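You operate a simulated robot arm through the tools that you are given. There is no shell and no other tool.

You run a simulated robot arm. Do the job below in one go: nothing can be reset, and whatever is moved stays where it is left.

TASK
Prime the dry sauce pump and wipe the smear off the worktop.
Fine: the sauce tub stands under the spout; pump till the first sauce lies in it, two full strokes of it at most; use the blue cloth and lay it back. What is to be rubbed or washed off counts as gone when no trace of it is left.

It is judged by the outcome, as a careful person would: the job done as asked, and still so three seconds after it is handed in. It fails if anything else is knocked over, pushed out of place, dropped, spilled or broken. Flat cloth is picked up by pressing the open fingertips on it (5 to 10 N) and closing them slowly along it; thin cloth reads only 2 to 8 mm in the jaws.

THE ROBOT
A 7-joint arm with a two-finger parallel gripper, fixed in place. Base frame: the origin is at the foot of the arm, x ahead of it, y to its left, z up; the work surface is at about z = 740. Lengths are in mm, angles in degrees, forces in N, time in s.
With the tool pointing down near the work surface it reaches from about 300 to 680 mm from the base axis. Its first joint turns from -66.0 to 66.0 degrees. Payload 1.57 kg.
The TCP is the grasp point between the finger pads, 30 mm short of the fingertips. In the tool frame z runs along the fingers and y along their closing line. Largest opening 110 mm; finger width 24, thickness 12; the body of the gripper, 48 by 112 mm, starts 78 mm behind the TCP.
Orientation is that of the tool frame in the base frame, as a unit quaternion [x, y, z, w]. With the fingers straight down and closing along the base's y, the tool's x points along the base's -x, its y along +y and its z along -z.

THE INTERFACE
- The arm moves only by the tool send_rows. Its argument "series" is a list of rows, each a list of 6 numbers: the shift along the base's x, y, z in cm, then the turn, a rotation vector about the base's x, y, z in degrees. In form: [[x, y, z, wx, wy, wz], ...]. A call has 1 to 20 rows; each row is the pose to reach, as a shift and turn from the pose commanded when the call began. "grip" is the finger opening in cm, from 0 to 11, set as the call begins (left out, the last holds). A row lasts 0.2 s, in which the tool goes at most 50 mm and 8.6 degrees; a call with a longer step from one row to the next is refused whole, and so is a gripper value outside its range. A pose out of reach is approached as far as the arm can. The call stops where the force on the tool passes 40 N (or 10 N more than at its start, if that is more) or the arm is blocked; 0.2 s more then pass. Each finger travels about 108 mm/s and halts on what it meets, pressing with about 29 N; the grip force reading is that of the motor and also rises with nothing between the fingers. The clock runs only during rows and for 0.2 s after the last one: add rows that repeat a pose to give the fingers time. The reply holds the time, the measured pose of the TCP, the force on the tool along the base axes, the opening and the grip force, in the units named above and with some noise, with the torque about the TCP (base axes, N m) and any sound that the robot's microphone picked up.
- Cameras (640 x 400 px; columns grow to the right, rows downward): "scene" is fixed at [149.3, -389.2, 1386.6]; the picture's right is [0.89, -0.46, 0.00], its down [-0.33, -0.63, -0.70] and it looks along [0.32, 0.62, -0.72] (base axes); focal length 366 px, centre (320, 200). "wrist" rides on the gripper at [70, 16, -141] in the tool frame; the picture's right is [-0.23, 0.97, 0.00], its down [-0.85, -0.20, -0.48] and it looks along [-0.47, -0.11, 0.88] (tool axes); focal length 222 px, centre (320, 200).
- camera(camera): a new picture of that camera. No time passes.
- measure_at(camera, pixels): for up to 12 pixels [column, row] of the newest picture of that camera ("zoom" is the newest enlarged one), the place [x, y, z] in the base frame of the surface seen there, good to about 2 mm. No time passes.
- close_up(camera, box): a new picture of the part [left, top, right, bottom] of that camera's present view, enlarged. No time passes.
- sign_off(): hands the job in; it is judged then, once.

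Leave the gripper open and the arm clear of the work at the hand-in unless told otherwise.

The tools are called after "Call:" as a command line: name --pt "numbers of a row" for each row, then --argument value for the rest, lists and objects as JSON in quotes. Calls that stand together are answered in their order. send_rows: Moves the arm, as the interface text tells. Its arguments: {"type":"object","properties":{"series":{"type":"array"},"grip":{"type":"number"}},"required":["series"]} The other tools are called the same way: camera (camera) takes a picture; measure_at (camera, pixels) gives the place of the surface under pixels of a picture; close_up (camera, box) takes an enlarged picture of a part of a camera's view; sign_off () hands the job in.

At the start:

```text
time: 0.0
eef_pos: [397.6, -173.4, 1128.6]
tool_rot: [0.0, 1.0, 0.0, 0.001]
contact_force: [-1.3, -0.6, -0.9]
torque: [0.03, -0.02, -0.02]
finger_gap: 110.2
grasp_force: 0.0
```

scene: 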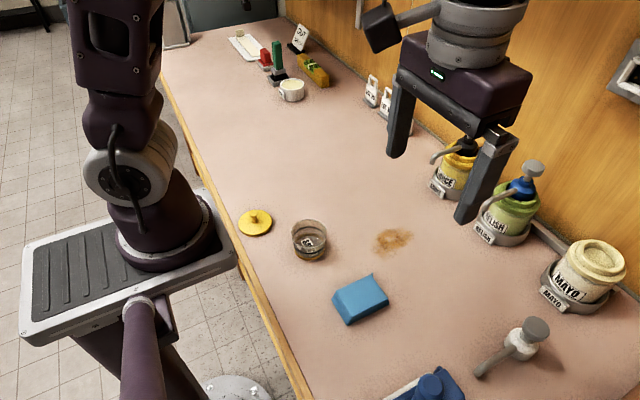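
wrist: 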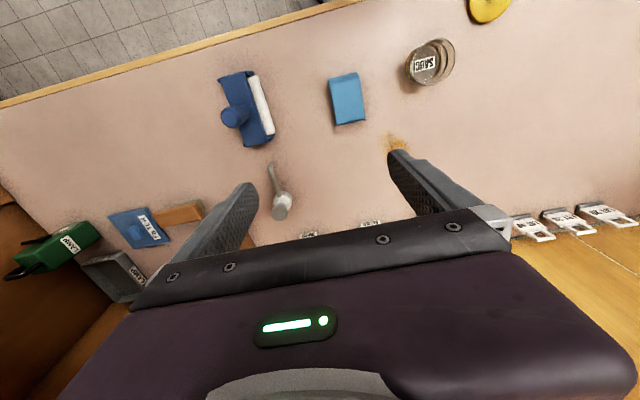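

I see the worktop with a blue cloth (about 360,298), a brown smear (395,240), a clear tub (309,238), a yellow lid (255,222), and pump jars on the right. I'll take close-ups first to read labels.

Call:
close_up --camera "scene" --box '[400, 120, 640, 270]'

Call:
close_up --camera "scene" --box '[220, 190, 460, 340]'

Call:
close_up --camera "scene" --box '[220, 10, 420, 135]'

Call:
close_up --camera "scene" --box '[380, 230, 640, 400]'

```text
2.67 times, centred on (520, 195) of scene
```

zoom: 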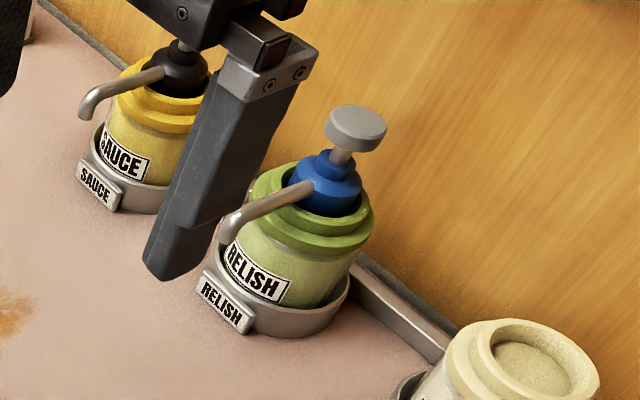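

```text
2.67 times, centred on (340, 265) of scene
```

zoom: 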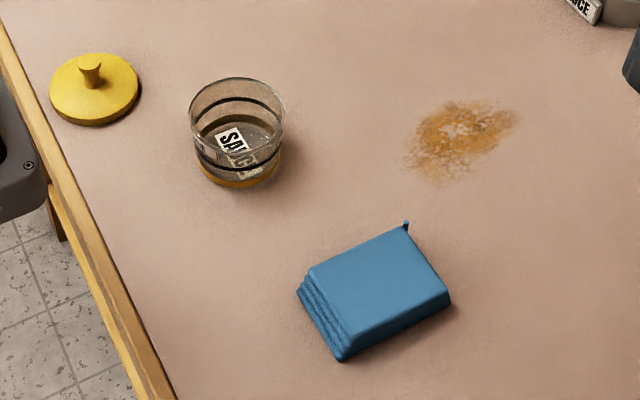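

```text
3.20 times, centred on (320, 72) of scene
```

zoom: 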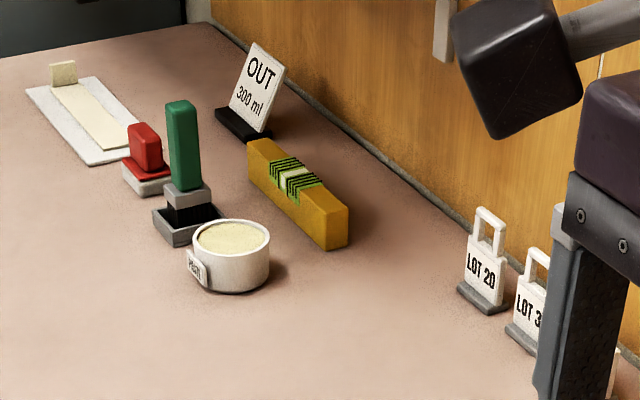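

```text
2.35 times, centred on (510, 315) of scene
```

zoom: 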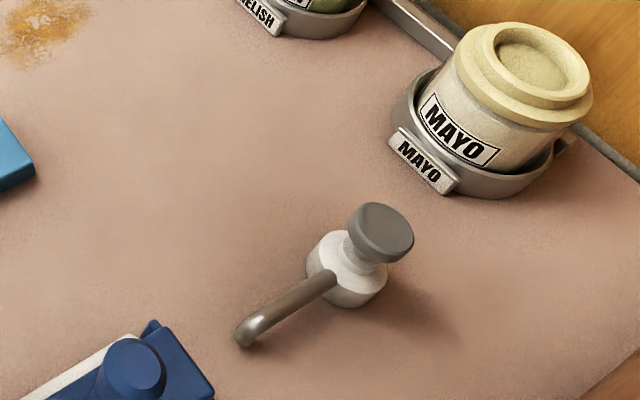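

I'll measure tub, cloth, smear, lid in the overall scene picture, plus the sauce jar parts and the relish jar parts.

Call:
camera --camera "scene"

Call:
measure_at --camera "scene" --pixels '[[309, 262], [309, 224], [292, 232], [327, 232], [309, 246], [395, 240], [376, 243], [412, 236], [347, 322], [388, 303], [333, 298], [372, 276]]'

Call:
measure_at --camera "scene" --pixels '[[433, 161], [445, 154], [456, 148], [466, 143], [455, 160], [440, 180], [452, 197], [435, 190], [255, 222], [360, 295], [533, 168], [486, 207]]'

```text
taken
```

scene: 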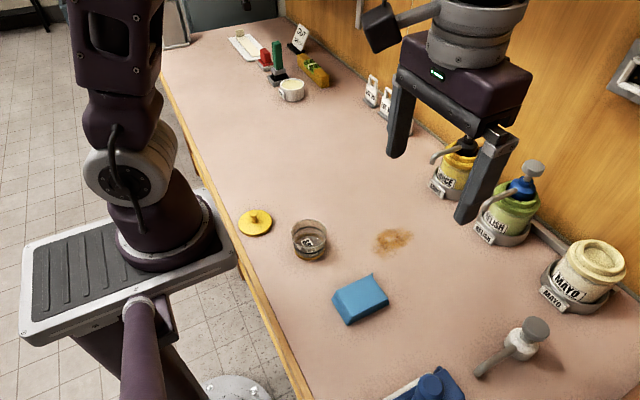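

```text
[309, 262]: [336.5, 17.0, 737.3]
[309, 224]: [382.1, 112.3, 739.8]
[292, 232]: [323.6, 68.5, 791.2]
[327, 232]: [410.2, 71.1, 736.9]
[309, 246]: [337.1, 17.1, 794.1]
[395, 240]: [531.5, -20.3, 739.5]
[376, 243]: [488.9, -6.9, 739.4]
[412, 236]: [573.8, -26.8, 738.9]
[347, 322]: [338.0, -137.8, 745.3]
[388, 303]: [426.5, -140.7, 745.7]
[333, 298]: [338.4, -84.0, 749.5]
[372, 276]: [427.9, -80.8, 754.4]
```

```text
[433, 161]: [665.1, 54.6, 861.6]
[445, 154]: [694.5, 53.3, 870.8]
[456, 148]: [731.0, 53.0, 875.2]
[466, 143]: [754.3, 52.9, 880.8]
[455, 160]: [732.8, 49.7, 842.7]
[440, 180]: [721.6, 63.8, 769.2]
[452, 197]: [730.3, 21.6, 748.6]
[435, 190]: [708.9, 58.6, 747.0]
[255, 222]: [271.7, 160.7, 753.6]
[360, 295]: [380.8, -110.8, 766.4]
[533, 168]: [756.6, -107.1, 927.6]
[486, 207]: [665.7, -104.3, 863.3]
```

The sauce jar (455,175) sits at about x 755, y 53 with spout tip around x 660, y 54, z 855; the gripper is hiding its plunger. I move the arm left (+y 22 cm) at the present height for a clear view.

Call:
send_rows --pt "0 4 0 0 0 0" --pt "0 8 0 0 0 0" --pt "0 12 0 0 0 0" --pt "0 16 0 0 0 0" --pt "0 20 0 0 0 0" --pt "0 22.6 0 0 0 0" --pt "0 22.6 0 0 0 0" --grip 11

Call:
camera --camera "scene"

Call:
camera --camera "wrist"

```text
time: 1.6
eef_pos: [396.0, 54.9, 1127.1]
tool_rot: [0.001, 1.0, -0.001, 0.0]
contact_force: [0.4, -0.4, 0.1]
torque: [0.02, -0.01, 0.01]
finger_gap: 110.2
grasp_force: 0.1
```

```text
taken
```

scene: 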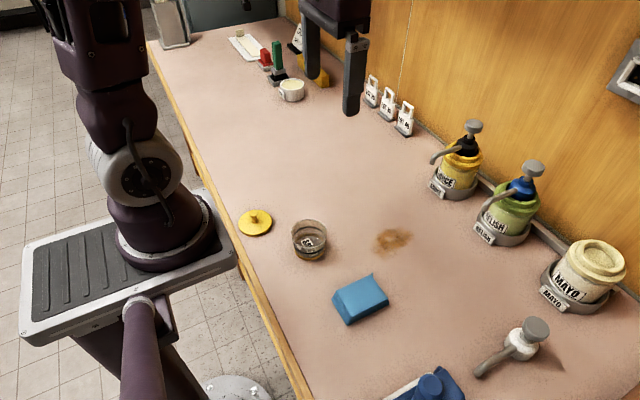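

```text
taken
```

wrist: 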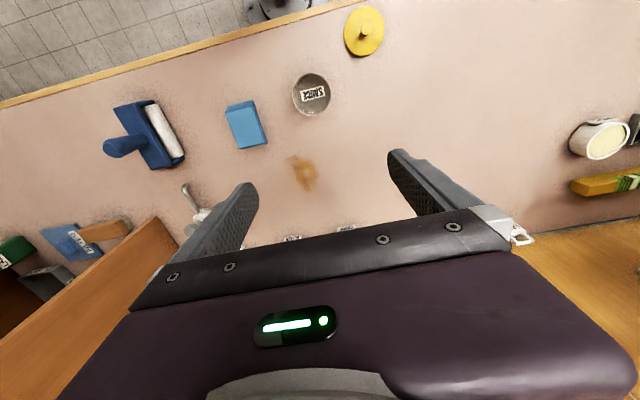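

The view is clear now. I take close-ups of the sauce jar (455,160) and the tub (309,240), cloth and smear.

Call:
close_up --camera "scene" --box '[415, 110, 511, 210]'

Call:
measure_at --camera "scene" --pixels '[[473, 126], [466, 126], [481, 127], [473, 120], [473, 132], [469, 140], [461, 147], [447, 153], [433, 160], [433, 162], [455, 195], [436, 186]]'

Call:
close_up --camera "wrist" --box '[220, 60, 350, 200]'

Call:
close_up --camera "scene" --box '[270, 200, 350, 280]'

```text
4.00 times, centred on (463, 160) of scene
```

zoom: 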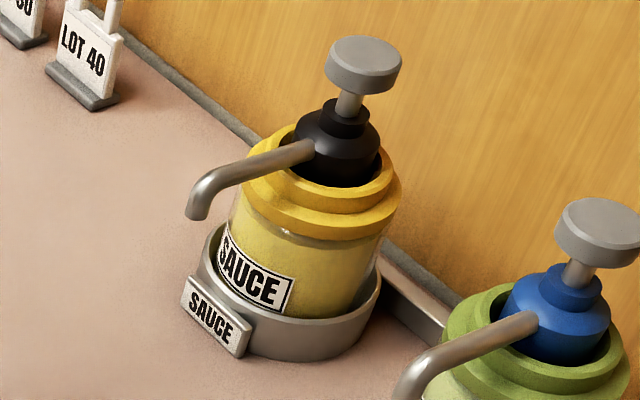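

```text
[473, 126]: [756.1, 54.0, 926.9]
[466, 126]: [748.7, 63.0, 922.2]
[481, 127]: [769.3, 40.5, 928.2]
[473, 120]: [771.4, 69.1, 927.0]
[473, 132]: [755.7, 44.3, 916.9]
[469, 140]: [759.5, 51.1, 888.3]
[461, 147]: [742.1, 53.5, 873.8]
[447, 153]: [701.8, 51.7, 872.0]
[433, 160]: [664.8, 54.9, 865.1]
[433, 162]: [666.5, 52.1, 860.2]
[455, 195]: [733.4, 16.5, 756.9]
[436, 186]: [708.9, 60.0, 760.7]
```

```text
2.86 times, centred on (285, 130) of wrist
```

zoom: 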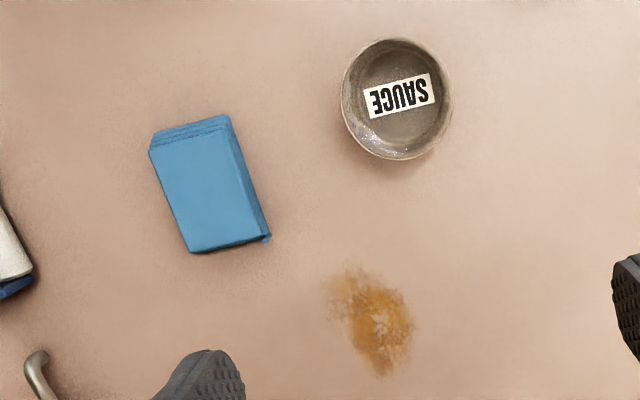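

```text
5.00 times, centred on (310, 240) of scene
```

zoom: 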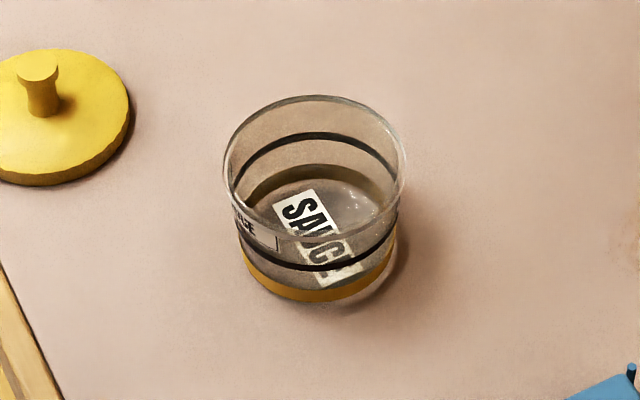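

The tub is open on top and upright. I measure its rim, base and the spout tip in the newest zooms (tub zoom first).

Call:
measure_at --camera "zoom" --pixels '[[224, 160], [404, 165], [312, 97], [312, 237], [250, 120], [378, 120], [245, 215], [385, 215], [330, 298], [310, 225], [245, 265], [390, 270]]'

Call:
close_up --camera "scene" --box '[425, 115, 489, 165]'

```text
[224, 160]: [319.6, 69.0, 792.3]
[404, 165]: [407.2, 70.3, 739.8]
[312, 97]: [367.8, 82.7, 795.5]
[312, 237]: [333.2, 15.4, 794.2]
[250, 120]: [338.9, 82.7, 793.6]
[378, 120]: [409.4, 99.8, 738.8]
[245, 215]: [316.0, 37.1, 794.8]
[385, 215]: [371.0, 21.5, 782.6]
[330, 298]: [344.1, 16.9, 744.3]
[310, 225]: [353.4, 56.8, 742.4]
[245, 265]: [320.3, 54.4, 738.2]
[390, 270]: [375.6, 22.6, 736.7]
```

```text
8.00 times, centred on (457, 140) of scene
```

zoom: 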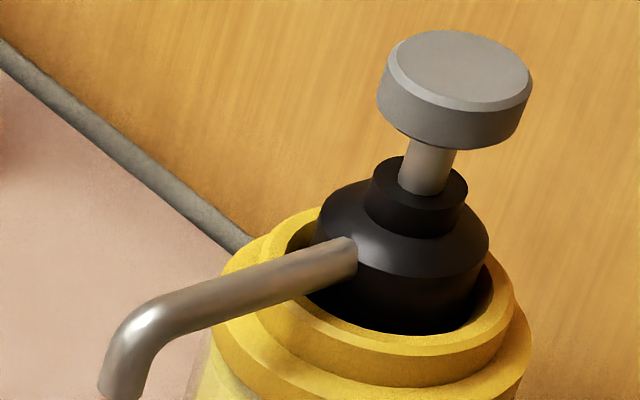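

I measure the plunger cap's top rim, its underside, the collar and the spout bend in this zoom.

Call:
measure_at --camera "zoom" --pixels '[[460, 68], [392, 70], [528, 85], [455, 36], [455, 105], [425, 175], [400, 165], [460, 190], [115, 360], [130, 385], [150, 320], [340, 250]]'

Call:
close_up --camera "scene" --box '[425, 145, 475, 205]'

```text
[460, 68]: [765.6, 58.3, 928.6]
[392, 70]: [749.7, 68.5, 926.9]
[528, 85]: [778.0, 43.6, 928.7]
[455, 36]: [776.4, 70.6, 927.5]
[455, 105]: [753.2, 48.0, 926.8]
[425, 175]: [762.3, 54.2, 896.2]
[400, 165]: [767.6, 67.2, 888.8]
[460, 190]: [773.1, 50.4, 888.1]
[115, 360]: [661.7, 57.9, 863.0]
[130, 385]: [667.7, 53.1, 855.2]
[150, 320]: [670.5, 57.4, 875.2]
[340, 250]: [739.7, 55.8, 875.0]
```

```text
6.67 times, centred on (450, 175) of scene
```

zoom: 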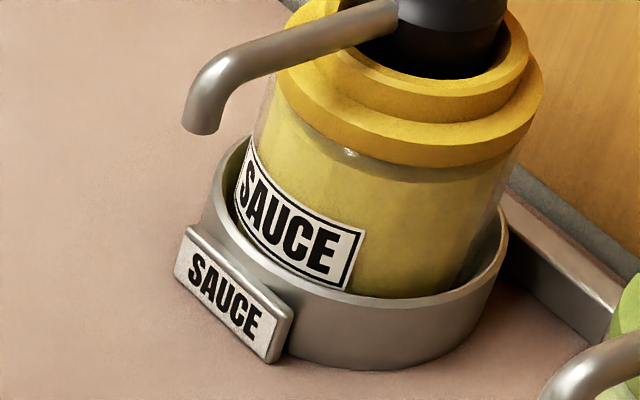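

I measure the spout's end (200,125), its outlet edge, and the holder's front plate to see how close the tub can stand.

Call:
measure_at --camera "zoom" --pixels '[[187, 125], [200, 130], [213, 130], [218, 115], [193, 105], [205, 90], [180, 275], [190, 230], [285, 305], [270, 355], [220, 190], [230, 300]]'

```text
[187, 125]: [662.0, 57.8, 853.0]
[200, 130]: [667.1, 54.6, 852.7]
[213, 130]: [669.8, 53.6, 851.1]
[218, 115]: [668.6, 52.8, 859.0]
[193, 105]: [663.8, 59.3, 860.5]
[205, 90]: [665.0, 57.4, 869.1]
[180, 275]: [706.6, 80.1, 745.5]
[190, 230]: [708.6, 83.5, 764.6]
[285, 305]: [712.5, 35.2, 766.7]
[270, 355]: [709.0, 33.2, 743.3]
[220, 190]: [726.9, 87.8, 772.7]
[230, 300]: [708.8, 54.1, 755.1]
```

Spout outlet centre is about (668, 58, 851), the holder plate front at x≈707. The tub is about 73 mm wide, 55 tall, centred near (350, 49). Now I measure the smear's extent and the cloth in a closer picture.

Call:
close_up --camera "scene" --box '[360, 210, 440, 270]'

Call:
measure_at --camera "zoom" --pixels '[[130, 260], [230, 150], [410, 155], [420, 200], [330, 330], [180, 350], [120, 310], [280, 230], [380, 140], [250, 350]]'

Call:
close_up --camera "scene" --box '[320, 262, 400, 332]'

```text
6.67 times, centred on (400, 240) of scene
```

zoom: 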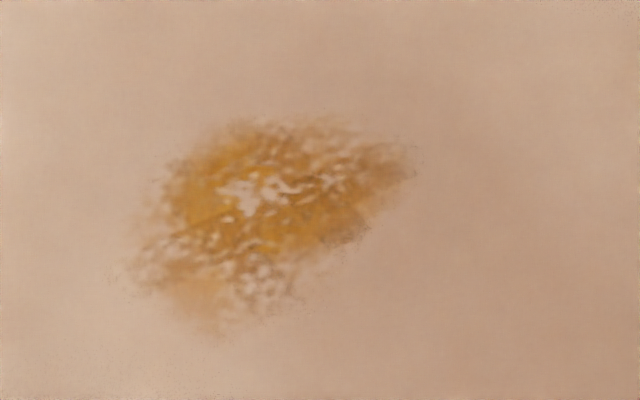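

```text
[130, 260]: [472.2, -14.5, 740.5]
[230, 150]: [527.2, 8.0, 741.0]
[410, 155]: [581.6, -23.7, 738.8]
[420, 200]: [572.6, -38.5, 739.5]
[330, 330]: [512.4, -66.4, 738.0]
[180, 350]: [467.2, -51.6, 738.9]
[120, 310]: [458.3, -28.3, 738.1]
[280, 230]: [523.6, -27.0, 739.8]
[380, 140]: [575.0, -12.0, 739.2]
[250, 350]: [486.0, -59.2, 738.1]
```

```text
5.71 times, centred on (360, 297) of scene
```

zoom: 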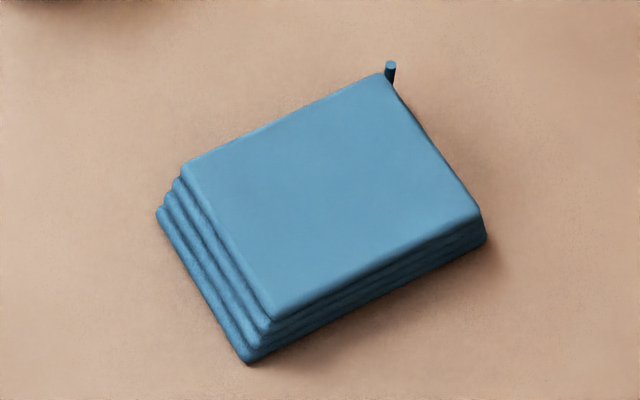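

Smear spans roughly x 465–582, y −62 to +15. The cloth is a folded pad with four layers. I measure its corners.

Call:
measure_at --camera "zoom" --pixels '[[188, 165], [270, 312], [475, 215], [380, 80], [250, 358], [160, 212], [484, 240], [330, 200], [391, 66], [360, 315], [360, 298], [215, 250]]'

```text
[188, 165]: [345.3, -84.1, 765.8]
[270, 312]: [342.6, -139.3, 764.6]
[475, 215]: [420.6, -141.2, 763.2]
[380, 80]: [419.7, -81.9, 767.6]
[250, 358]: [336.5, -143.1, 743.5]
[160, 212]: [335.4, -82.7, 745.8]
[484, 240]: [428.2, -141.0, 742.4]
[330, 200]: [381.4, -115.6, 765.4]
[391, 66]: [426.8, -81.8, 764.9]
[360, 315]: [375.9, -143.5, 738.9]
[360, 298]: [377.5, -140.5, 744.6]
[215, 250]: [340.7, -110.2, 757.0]
```

Pad centre is about (382, −111), 60 mm wide in y, top z 766. I move above it with fingers open (closing along y), down to TCP z≈900.

Call:
send_rows --pt "-0.2 -2.4 -3.3 0 0 0" --pt "-0.4 -4.7 -6.5 0 0 0" --pt "-0.6 -7.1 -9.8 0 0 0" --pt "-0.8 -9.5 -13.0 0 0 0" --pt "-1.0 -11.8 -16.3 0 0 0" --pt "-1.2 -14.2 -19.6 0 0 0" --pt "-1.4 -16.5 -22.8 0 0 0" --pt "-1.4 -16.5 -22.8 0 0 0" --pt "-1.4 -16.5 -22.8 0 0 0" --grip 11

Call:
camera --camera "wrist"

Call:
camera --camera "scene"

```text
time: 3.6
eef_pos: [383.5, -113.5, 899.3]
tool_rot: [-0.001, 1.0, 0.0, -0.001]
contact_force: [-0.4, 0.3, 0.2]
torque: [0.01, -0.02, -0.01]
finger_gap: 109.9
grasp_force: 0.1
```

```text
taken
```

wrist: 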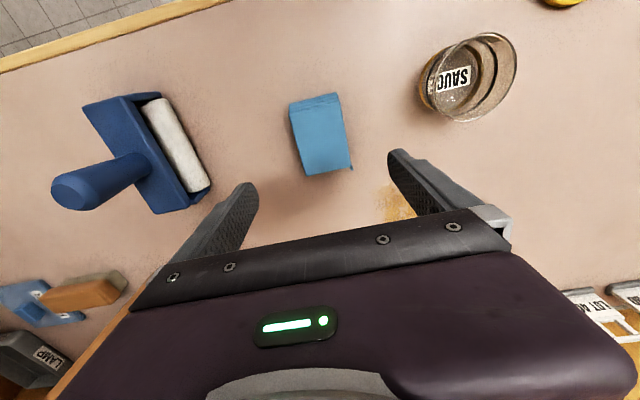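

```text
taken
```

scene: 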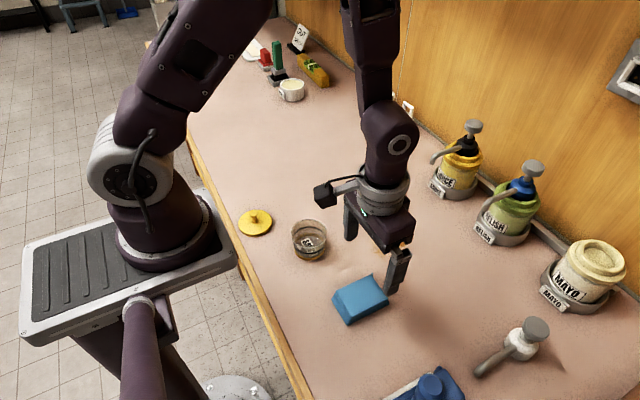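

Cloth lies between the open fingers in plan. I lower 12 cm in steps and read force.

Call:
send_rows --pt "0 0.1 -4 0 0 0" --pt "0 0.1 -8 0 0 0" --pt "0 0.1 -10.5 0 0 0" --pt "0 0.1 -11.5 0 0 0" --pt "0 0.1 -12.0 0 0 0" --pt "0 0.1 -12.4 0 0 0" --pt "0 0.1 -12.4 0 0 0" --grip 11

Call:
close_up --camera "scene" --box '[300, 220, 460, 340]'

Call:
camera --camera "wrist"

```text
time: 5.2
eef_pos: [381.8, -111.6, 776.6]
tool_rot: [0.001, 1.0, -0.001, 0.001]
contact_force: [0.1, -0.3, -0.7]
torque: [0.0, -0.01, -0.01]
finger_gap: 109.8
grasp_force: 0.1
```

```text
3.33 times, centred on (380, 280) of scene
```

zoom: 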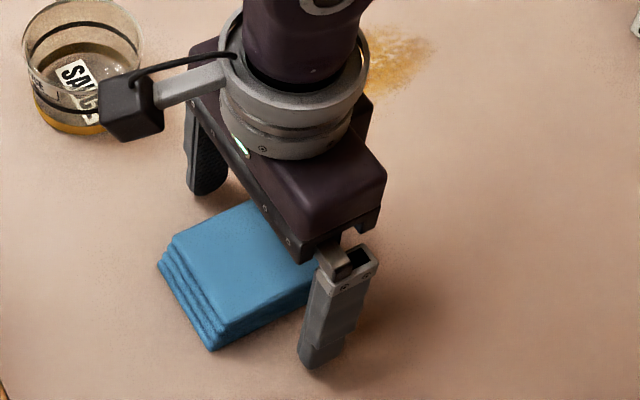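

```text
taken
```

wrist: 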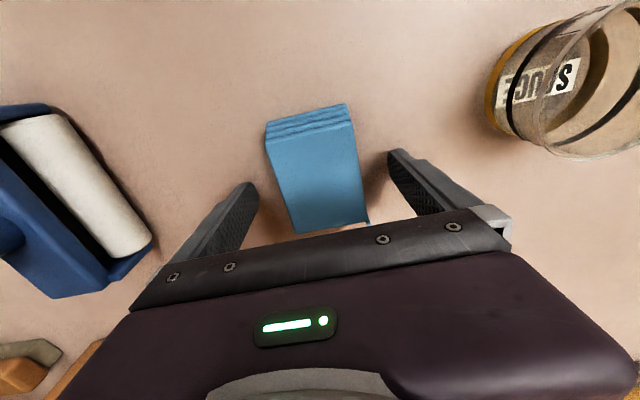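

Fingers straddle the pad with tips ~6 mm above the worktop. I close gently to about 5 cm and read the gap.

Call:
send_rows --pt "0 0 0 0 0 0" --pt "0 0 0 0 0 0" --pt "0 0 0 0 0 0" --pt "0 0 0 0 0 0" --grip 5.2

Call:
camera --camera "wrist"

```text
time: 6.2
eef_pos: [382.2, -110.3, 776.5]
tool_rot: [0.0, 1.0, 0.0, 0.0]
contact_force: [0.8, 0.3, -1.5]
torque: [0.04, -0.02, 0.01]
finger_gap: 61.0
grasp_force: 29.4
```

```text
taken
```

wrist: 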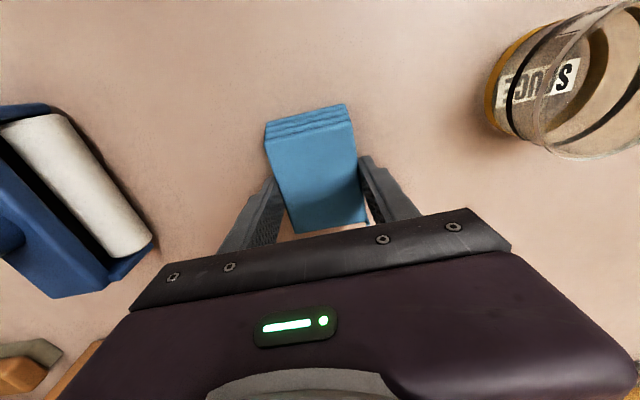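

The jaws hold the pad at 61 mm with 29 N. I lift 6 cm and check that it hangs together.

Call:
send_rows --pt "0 0 1 0 0 0" --pt "0 0 3 0 0 0" --pt "0 0 6 0 0 0" --pt "0 0 6 0 0 0"

Call:
camera --camera "scene"

Call:
camera --camera "wrist"

```text
time: 7.2
eef_pos: [382.7, -110.7, 835.6]
tool_rot: [0.001, 1.0, 0.001, 0.0]
contact_force: [0.5, -0.1, 0.8]
torque: [-0.01, 0.01, 0.01]
finger_gap: 52.1
grasp_force: 0.1
```

```text
taken
```

scene: 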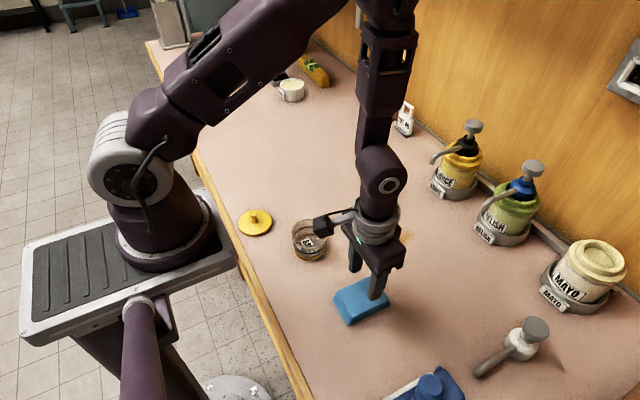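

```text
taken
```

wrist: 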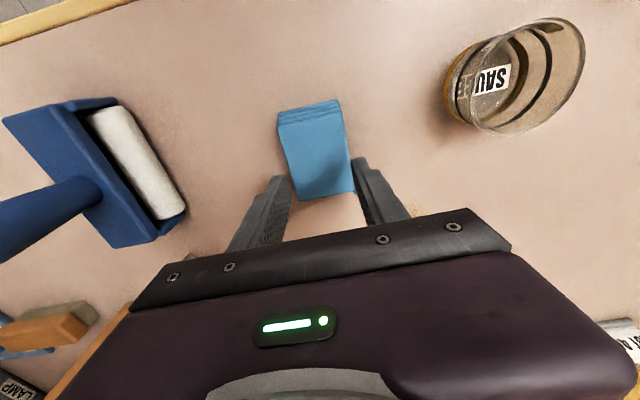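

The gap fell to 52 mm with no grip force: the pad slid out of the jaws and lies on the worktop. I look closely at whether it moved.

Call:
close_up --camera "scene" --box '[320, 262, 400, 332]'

Call:
measure_at --camera "scene" --pixels '[[349, 322], [337, 298], [350, 300], [388, 303], [365, 310], [345, 290]]'

Call:
close_up --camera "wrist" --box '[220, 70, 420, 220]'

```text
5.71 times, centred on (360, 297) of scene
```

zoom: 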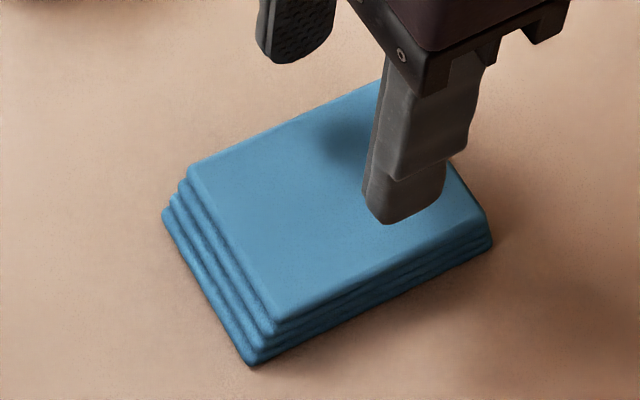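

```text
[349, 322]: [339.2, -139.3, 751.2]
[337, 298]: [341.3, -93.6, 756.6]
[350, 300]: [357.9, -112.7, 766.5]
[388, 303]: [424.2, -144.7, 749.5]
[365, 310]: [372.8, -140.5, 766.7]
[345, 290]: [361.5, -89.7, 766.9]
```

```text
2.67 times, centred on (320, 145) of wrist
```

zoom: 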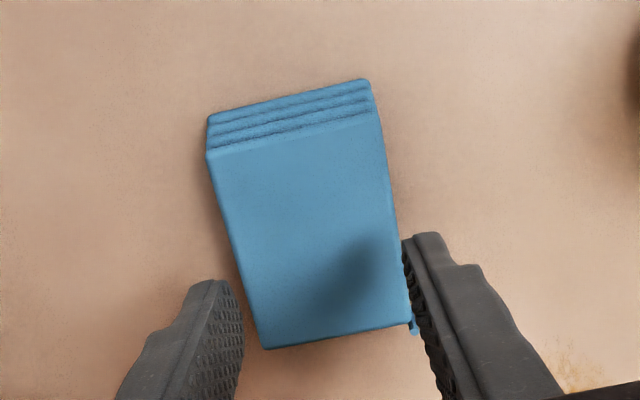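

The pad is practically unmoved. I'll use the stated cloth method: half-close to 3 cm, come down on the pad's top (z 766, i.e. TCP ≈ 797) and feel for contact.

Call:
send_rows --pt "0 -0.1 0 0 0 0" --pt "0 -0.1 -1.5 0 0 0" --pt "0 -0.1 -3.0 0 0 0" --pt "0 -0.1 -3.6 0 0 0" --pt "0 -0.1 -3.8 0 0 0" --grip 3

```text
time: 8.4
eef_pos: [383.3, -112.3, 797.6]
tool_rot: [0.001, 1.0, 0.0, 0.0]
contact_force: [-0.7, -0.4, 13.0]
torque: [0.01, 0.09, 0.03]
finger_gap: 30.3
grasp_force: 0.1
```

Contact reads 13 N, a bit above the 5–10 N wanted; I ease up 0.5 mm.

Call:
send_rows --pt "0 0 0.05 0 0 0" --pt "0 0 0.05 0 0 0"

```text
time: 9.0
eef_pos: [383.7, -112.3, 797.9]
tool_rot: [-0.001, 1.0, 0.0, 0.0]
contact_force: [1.9, -1.4, 4.3]
torque: [-0.06, 0.0, -0.03]
finger_gap: 29.9
grasp_force: 0.1
```

4.3 N; I press 0.2 mm more for ~8 N and begin closing slowly (3.0→2.5 cm).

Call:
send_rows --pt "0 0 -0.02 0 0 0" --pt "0 0 -0.02 0 0 0" --grip 2.6

```text
time: 9.6
eef_pos: [383.0, -110.1, 797.9]
tool_rot: [0.0, 1.0, 0.001, -0.001]
contact_force: [0.4, -0.6, 5.4]
torque: [-0.02, 0.04, 0.0]
finger_gap: 28.9
grasp_force: 1.9
```

Gap 28.9 with 1.9 N: the fingertips are dragging the cloth. I keep closing in small steps.

Call:
send_rows --pt "0 0 -0.01 0 0 0" --pt "0 0 -0.01 0 0 0" --grip 2.0

Call:
close_up --camera "scene" --box '[320, 252, 410, 332]'

```text
time: 10.2
eef_pos: [382.6, -112.5, 798.3]
tool_rot: [0.0, 1.0, -0.001, 0.001]
contact_force: [0.2, 1.0, 5.6]
torque: [0.07, 0.0, 0.0]
finger_gap: 24.5
grasp_force: 2.9
```

```text
5.00 times, centred on (365, 292) of scene
```

zoom: 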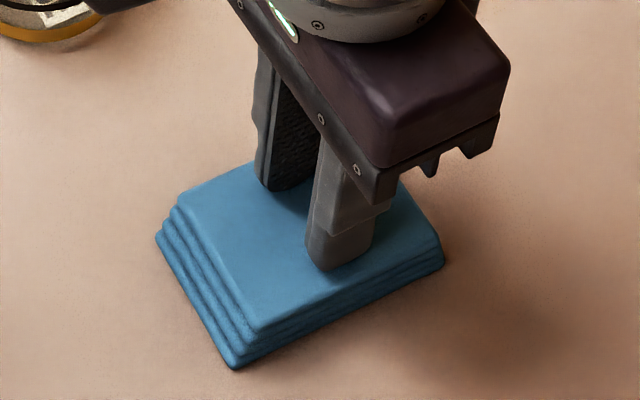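

The top is drawing inward between the fingers. I keep closing to 1.5 cm, then on, holding the light press.

Call:
send_rows --pt "0 0 -0.01 0 0 0" --pt "0 0 -0.01 0 0 0" --grip 1.6

Call:
send_rows --pt "0 0 0 0 0 0" --pt "0 0 0 0 0 0" --grip 1.2

```text
time: 10.8
eef_pos: [383.6, -110.8, 798.4]
tool_rot: [0.001, 1.0, 0.0, 0.0]
contact_force: [-1.0, -0.9, 15.0]
torque: [-0.04, 0.07, -0.01]
finger_gap: 22.6
grasp_force: 3.5
```

```text
time: 11.4
eef_pos: [383.5, -110.9, 797.4]
tool_rot: [0.001, 1.0, 0.0, 0.0]
contact_force: [-1.4, -0.3, 16.1]
torque: [-0.04, 0.05, -0.01]
finger_gap: 22.4
grasp_force: 6.0
```

The press rose to 16 N as the cloth bunches, and the gap is held at 22 mm. I ease up 0.5 mm and continue.

Call:
send_rows --pt "0 0 0.05 0 0 0" --pt "0 0 0.05 0 0 0" --grip 1.0

Call:
close_up --camera "scene" --box '[320, 252, 410, 332]'

```text
time: 12.0
eef_pos: [384.6, -113.1, 796.6]
tool_rot: [0.001, 1.0, 0.0, 0.0]
contact_force: [-1.2, -1.1, -1.0]
torque: [0.04, 0.02, 0.0]
finger_gap: 11.0
grasp_force: 0.1
```

```text
5.00 times, centred on (365, 292) of scene
```

zoom: 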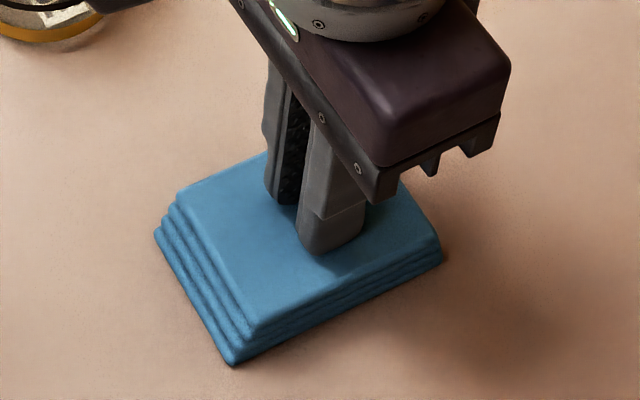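

The fingers slid together over the top (gap 11, no press). The pad looks a bit lower. I raise 5 cm and look at the pad.

Call:
send_rows --pt "0 0 1 0 0 0" --pt "0 0 4 0 0 0" --pt "0 0 8 0 0 0" --pt "0 0 12 0 0 0"

Call:
close_up --camera "scene" --box '[320, 262, 400, 332]'

Call:
camera --camera "wrist"

```text
time: 13.0
eef_pos: [382.2, -109.9, 921.0]
tool_rot: [0.001, 1.0, 0.0, 0.0]
contact_force: [0.1, 0.2, 0.3]
torque: [-0.01, 0.01, 0.01]
finger_gap: 10.2
grasp_force: 0.1
```

```text
5.71 times, centred on (360, 297) of scene
```

zoom: 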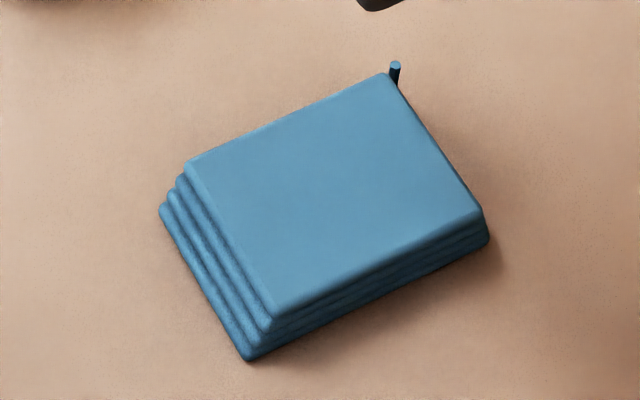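

```text
taken
```

wrist: 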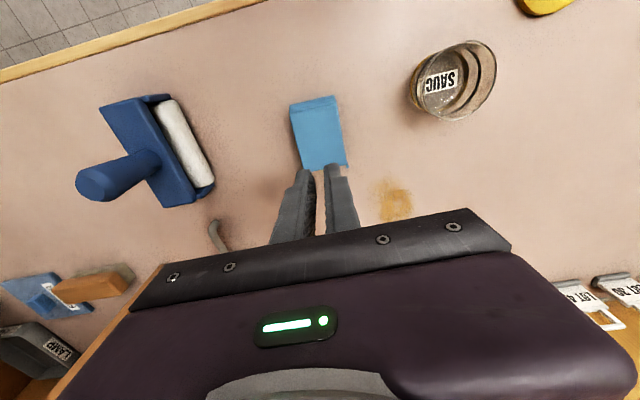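

The pad springs back to its shape and stays in place. My first side grip was 6 mm up, probably above its widest bottom layer; I retry from the sides with tips only ~2 mm above the worktop. First open fully and descend.

Call:
send_rows --pt "0 0 0 0 0 0" --pt "0 0 0 0 0 0" --pt "0 -0.1 -4 0 0 0" --pt "0 -0.1 -8 0 0 0" --pt "0 -0.1 -12 0 0 0" --pt "0 -0.1 -13.8 0 0 0" --pt "0 -0.1 -14.4 0 0 0" --pt "0 -0.1 -14.7 0 0 0" --pt "0 -0.1 -14.7 0 0 0" --grip 11

```text
time: 15.0
eef_pos: [382.9, -112.4, 770.6]
tool_rot: [-0.001, 1.0, 0.0, 0.0]
contact_force: [-0.3, 0.5, -0.2]
torque: [0.0, -0.01, -0.02]
finger_gap: 110.2
grasp_force: 0.0
```

Tips sit ~2 mm above the worktop, no contact. I close on the sides.

Call:
send_rows --pt "0 0 0 0 0 0" --pt "0 0 0 0 0 0" --pt "0 0 0 0 0 0" --pt "0 0 0 0 0 0" --pt "0 0 0 0 0 0" --grip 4

Call:
close_up --camera "scene" --box '[320, 252, 410, 332]'

```text
time: 16.2
eef_pos: [383.5, -113.7, 770.6]
tool_rot: [0.0, 1.0, -0.001, 0.0]
contact_force: [-0.5, 1.4, 0.6]
torque: [0.04, 0.02, -0.01]
finger_gap: 61.0
grasp_force: 28.5
```

```text
5.00 times, centred on (365, 292) of scene
```

zoom: 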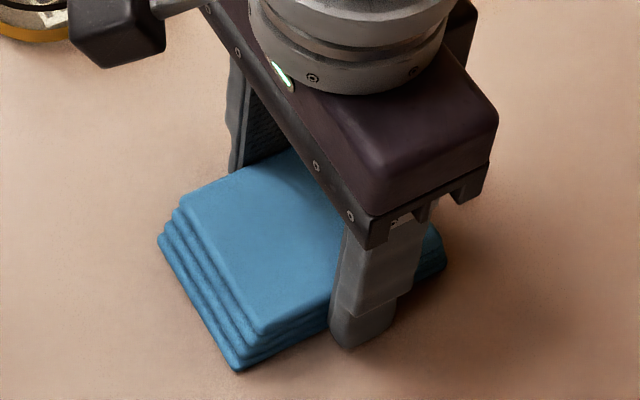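

Held at 61 mm, 28.5 N. I lift very slowly 2 cm and read the gap.

Call:
send_rows --pt "0 0 0.3 0 0 0" --pt "0 0 0.6 0 0 0" --pt "0 0 1.0 0 0 0" --pt "0 0 1.5 0 0 0" --pt "0 0 2 0 0 0" --pt "0 0 2 0 0 0"

Call:
close_up --camera "scene" --box '[320, 252, 410, 332]'

```text
time: 17.6
eef_pos: [383.7, -114.5, 790.0]
tool_rot: [0.001, 1.0, 0.0, 0.0]
contact_force: [0.2, 0.5, -0.3]
torque: [-0.01, -0.03, 0.01]
finger_gap: 61.0
grasp_force: 29.3
```

```text
5.00 times, centred on (365, 292) of scene
```

zoom: 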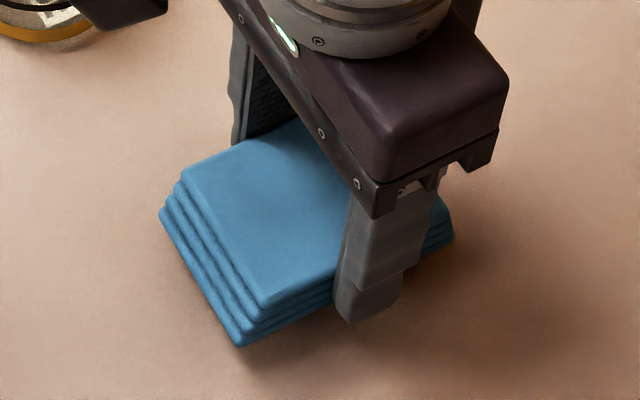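

The pad rises with the fingers now. I lift a little more and carry it over the smear's centre (about 522, −22).

Call:
send_rows --pt "0 0 1 0 0 0" --pt "0 0 2 0 0 0" --pt "2 1.3 2 0 0 0" --pt "5 3.3 2 0 0 0" --pt "8 5.3 2 0 0 0" --pt "11 7.3 2 0 0 0" --pt "13.9 9.0 2 0 0 0" --pt "13.9 9.0 2 0 0 0"

Call:
camera --camera "scene"

Call:
camera --camera "wrist"

```text
time: 19.4
eef_pos: [522.1, -21.1, 809.5]
tool_rot: [0.0, 1.0, 0.0, 0.0]
contact_force: [-0.7, -0.2, -1.7]
torque: [0.0, 0.02, 0.0]
finger_gap: 61.0
grasp_force: 29.0
```

```text
taken
```

scene: 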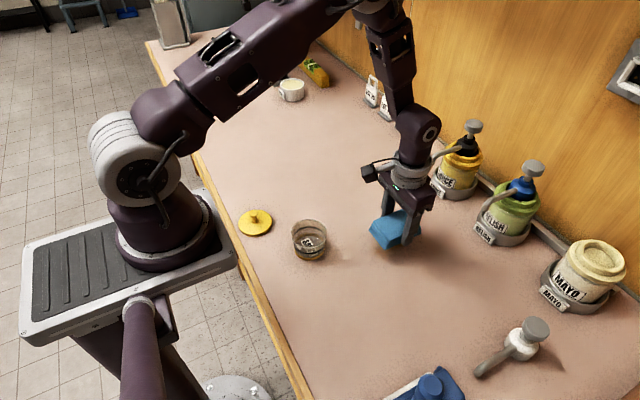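

```text
taken
```

wrist: 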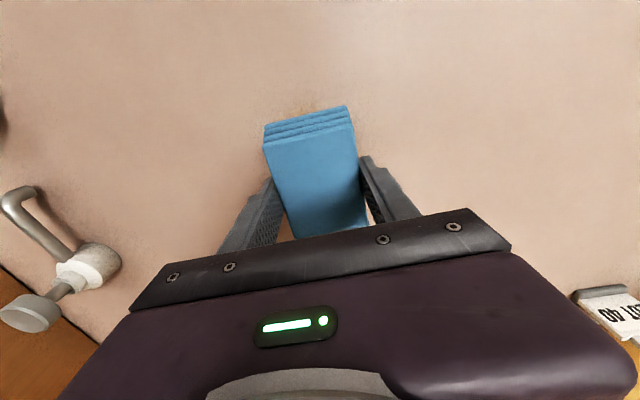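

Pad hangs over the smear. I lower 4.0 cm to the height where it was picked up, and read the force.

Call:
send_rows --pt "0 0 -2 0 0 0" --pt "0 0 -3.4 0 0 0" --pt "0 0 -3.8 0 0 0" --pt "0 0 -4.0 0 0 0" --pt "0 0 -4.0 0 0 0"

```text
time: 20.6
eef_pos: [521.7, -23.6, 770.4]
tool_rot: [0.0, 1.0, 0.001, 0.0]
contact_force: [-2.6, 0.7, 8.8]
torque: [0.02, 0.15, -0.05]
finger_gap: 60.9
grasp_force: 29.5
```

9 N of contact: a good wiping press. I rub a zigzag over x ±38 mm, y −22…+24 mm around here.

Call:
send_rows --pt "-1.9 -1.1 0 0 0 0" --pt "-3.8 -2.2 0 0 0 0" --pt "-1.3 -2.2 0 0 0 0" --pt "1.3 -2.2 0 0 0 0" --pt "3.8 -2.2 0 0 0 0" --pt "3.8 -0.7 0 0 0 0" --pt "1.3 -0.7 0 0 0 0" --pt "-1.3 -0.7 0 0 0 0" --pt "-3.8 -0.7 0 0 0 0" --pt "-3.8 0.8 0 0 0 0" --pt "-1.3 0.8 0 0 0 0" --pt "1.3 0.8 0 0 0 0" --pt "3.8 0.8 0 0 0 0" --pt "3.8 2.4 0 0 0 0" --pt "1.3 2.4 0 0 0 0" --pt "-1.3 2.4 0 0 0 0" --pt "-3.8 2.4 0 0 0 0" --pt "-1.9 1.2 0 0 0 0" --pt "0 0 0 0 0 0"

Call:
camera --camera "scene"

Call:
camera --camera "wrist"

```text
time: 24.6
eef_pos: [521.4, -22.3, 770.9]
tool_rot: [0.0, 1.0, -0.001, 0.0]
contact_force: [-2.4, 2.1, 5.7]
torque: [-0.03, -0.06, -0.01]
finger_gap: 60.8
grasp_force: 29.0
```

```text
taken
```

scene: 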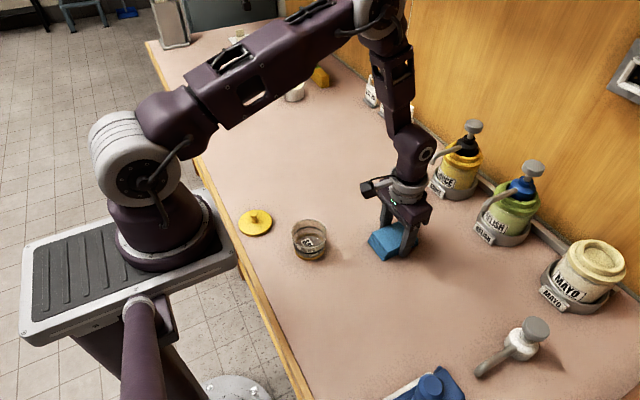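

```text
taken
```

wrist: 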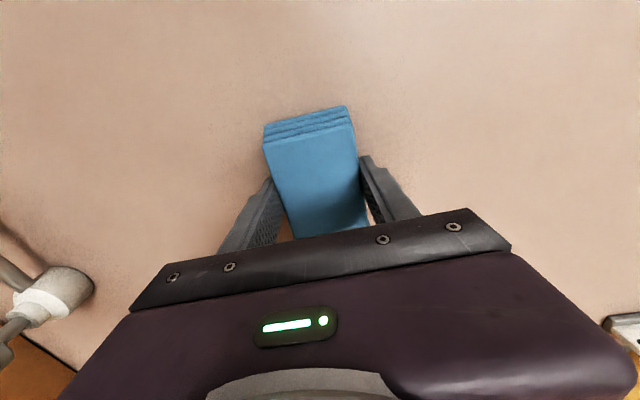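

Cloth still held (60.8 mm) with 6 N press. I do a second rub with crosswise strokes and slightly wider extent before looking.

Call:
send_rows --pt "-2.2 -1.4 -0.03 0 0 0" --pt "-4.4 -2.6 -0.03 0 0 0" --pt "-4.4 0.1 -0.03 0 0 0" --pt "-4.4 2.6 -0.03 0 0 0" --pt "-2.6 2.6 -0.03 0 0 0" --pt "-2.6 0.1 -0.03 0 0 0" --pt "-2.6 -2.6 -0.03 0 0 0" --pt "-0.6 -2.6 -0.03 0 0 0" --pt "-0.6 0.1 -0.03 0 0 0" --pt "-0.6 2.6 -0.03 0 0 0" --pt "1.4 2.6 -0.03 0 0 0" --pt "1.4 0.1 -0.03 0 0 0" --pt "1.4 -2.6 -0.03 0 0 0" --pt "3.4 -2.6 -0.03 0 0 0" --pt "3.4 0.1 -0.03 0 0 0" --pt "3.4 2.6 -0.03 0 0 0" --pt "4.6 2.6 -0.03 0 0 0" --pt "4.6 0.1 -0.03 0 0 0" --pt "4.6 -2.6 -0.03 0 0 0" --pt "2.2 -1.2 -0.03 0 0 0"

```text
time: 25.6
eef_pos: [478.3, -1.6, 770.5]
tool_rot: [0.003, 1.0, -0.002, 0.0]
contact_force: [-2.7, 0.8, 10.7]
torque: [0.08, -0.12, 0.04]
finger_gap: 60.7
grasp_force: 28.9
stopped in row 5: the force on the tool passed its limit at 43 N (the readings are from after the stop); the commanded pose is now the measured one
```

The force spiked past 40 N at a turn (fingertips may have grazed the top). I raise 0.8 mm and read again.

Call:
send_rows --pt "0 0 0.08 0 0 0" --pt "0 0 0.08 0 0 0"

Call:
close_up --camera "scene" --box '[340, 180, 460, 270]'

```text
time: 26.2
eef_pos: [481.0, -0.9, 770.7]
tool_rot: [0.002, 1.0, -0.001, 0.0]
contact_force: [0.1, -0.8, -0.1]
torque: [-0.01, 0.0, -0.01]
finger_gap: 61.0
grasp_force: 29.0
```

```text
4.44 times, centred on (400, 225) of scene
```

zoom: 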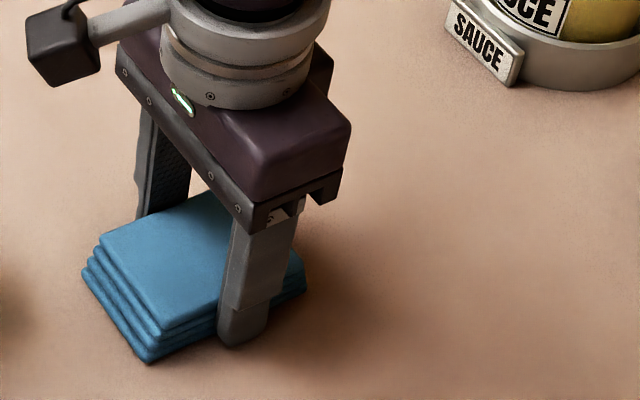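

The uncovered part looks clean. I lift the pad 4 cm and swing it back toward its place (x≈384, y≈−113) so both cameras can see the smear spot.

Call:
send_rows --pt "0 0 2 0 0 0" --pt "0 0 4 0 0 0" --pt "-2.4 -2.8 4 0 0 0" --pt "-4.8 -5.6 4 0 0 0" --pt "-7.2 -8.4 4 0 0 0" --pt "-9.6 -11.2 4 0 0 0" --pt "-9.6 -11.2 4 0 0 0"

Call:
camera --camera "scene"

Call:
close_up --camera "scene" --box '[350, 200, 446, 270]'

Call:
camera --camera "wrist"

```text
time: 27.9
eef_pos: [383.0, -114.1, 810.6]
tool_rot: [0.001, 1.0, -0.002, 0.0]
contact_force: [0.6, 0.1, -0.3]
torque: [-0.01, -0.01, -0.03]
finger_gap: 60.8
grasp_force: 29.1
```

```text
taken
```

scene: 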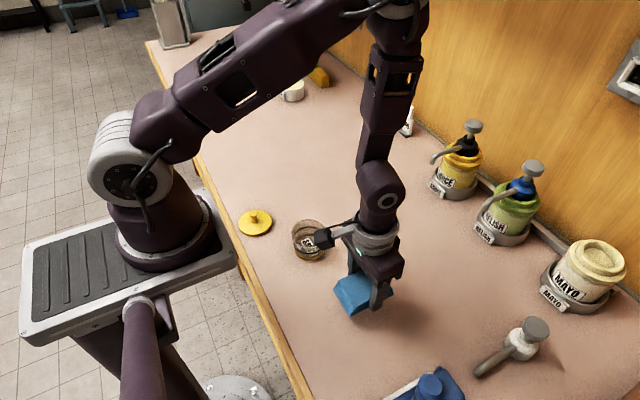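

```text
5.71 times, centred on (398, 235) of scene
```

zoom: 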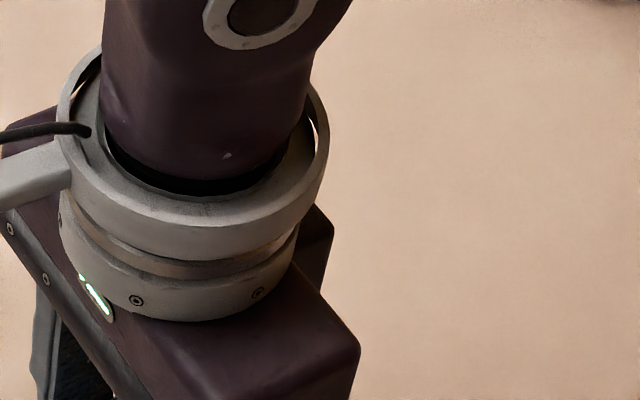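

```text
taken
```

wrist: 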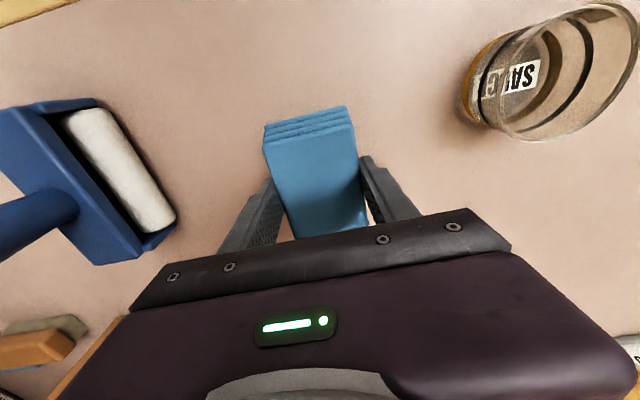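

The arm itself hides the spot. I raise 6 cm and shift left (+y) 12 cm, above the tub's height, to open the view.

Call:
send_rows --pt "0 0 3 0 0 0" --pt "0 0 6 0 0 0" --pt "0 3 8 0 0 0" --pt "0 7 8 0 0 0" --pt "0 11 8 0 0 0" --pt "0 15 8 0 0 0" --pt "0 15 8 0 0 0"

Call:
close_up --camera "scene" --box '[340, 200, 460, 280]'

Call:
camera --camera "wrist"

Call:
camera --camera "scene"

```text
time: 29.4
eef_pos: [383.3, 36.7, 891.7]
tool_rot: [0.001, 1.0, -0.002, 0.0]
contact_force: [-0.1, 0.5, -0.1]
torque: [0.03, 0.03, 0.0]
finger_gap: 60.7
grasp_force: 29.4
```

```text
5.00 times, centred on (400, 240) of scene
```

zoom: 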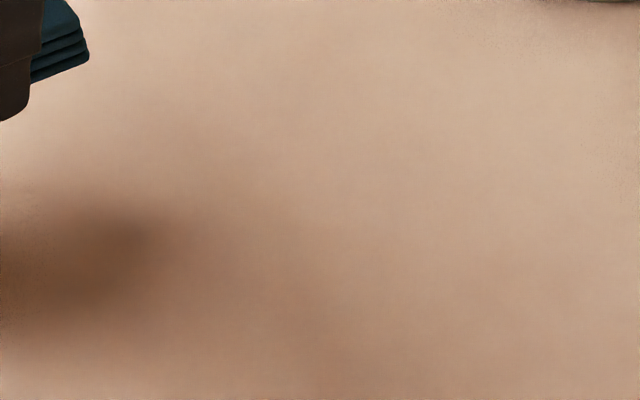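

```text
taken
```

wrist: 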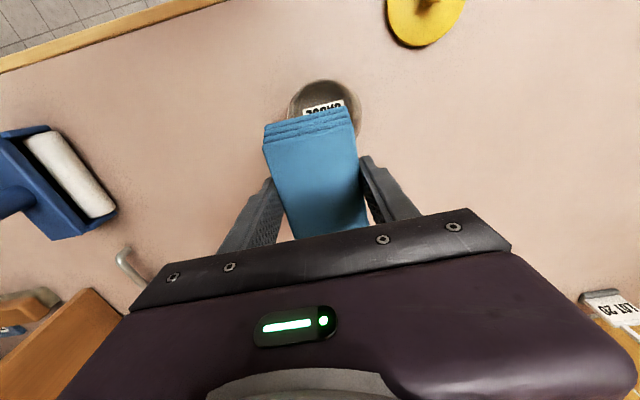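

```text
taken
```

scene: 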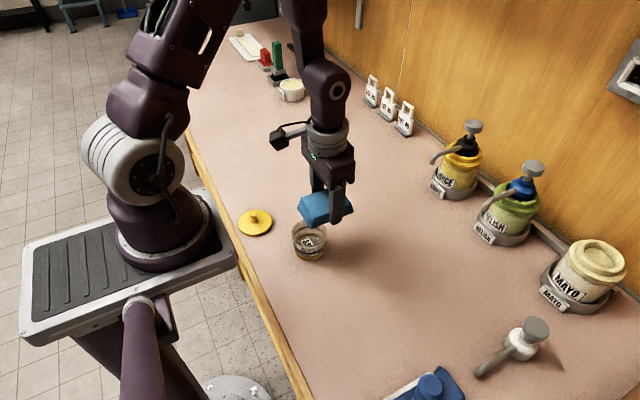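

The smear region (zoom 200–430, 140–300) shows no stain, only the arm's shadow at left. I zoom further to be sure.

Call:
close_up --camera "scene" --box '[368, 220, 428, 262]'

Call:
close_up --camera "scene" --box '[350, 225, 400, 270]'

```text
9.52 times, centred on (398, 241) of scene
```

zoom: 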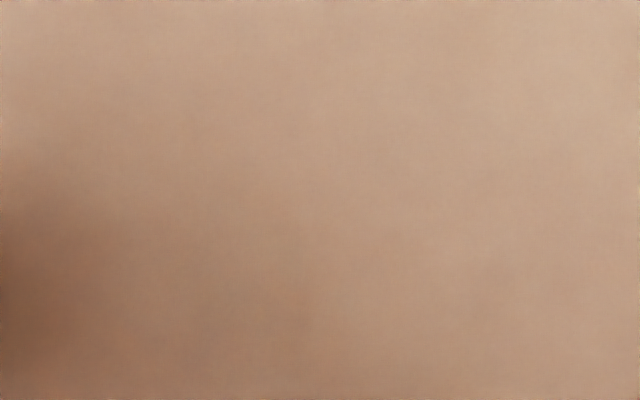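

```text
8.89 times, centred on (375, 248) of scene
```

zoom: 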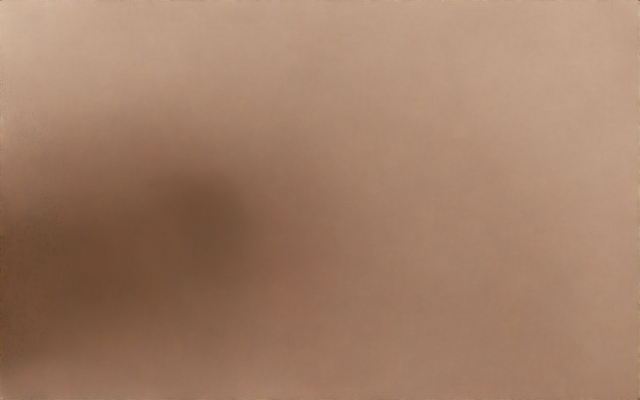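

No stain stands out, but the arm's shadow makes a final verdict unsure. I set the cloth back in its place now (383, −113), release it, and then inspect with the arm well away. First back over its place.

Call:
send_rows --pt "0 -4 0 0 0 0" --pt "0 -8 0 0 0 0" --pt "0 -12 0 0 0 0" --pt "0 -15 0 0 0 0" --pt "0 -15 -4 0 0 0" --pt "0 -15 -8 0 0 0" --pt "0 -15 -10.5 0 0 0" --pt "0 -15 -11.5 0 0 0" --pt "0 -15 -11.5 0 0 0"

```text
time: 31.4
eef_pos: [383.9, -113.0, 774.2]
tool_rot: [0.002, 1.0, -0.001, -0.001]
contact_force: [0.2, 1.1, -1.2]
torque: [0.01, 0.01, 0.0]
finger_gap: 60.8
grasp_force: 28.8
```

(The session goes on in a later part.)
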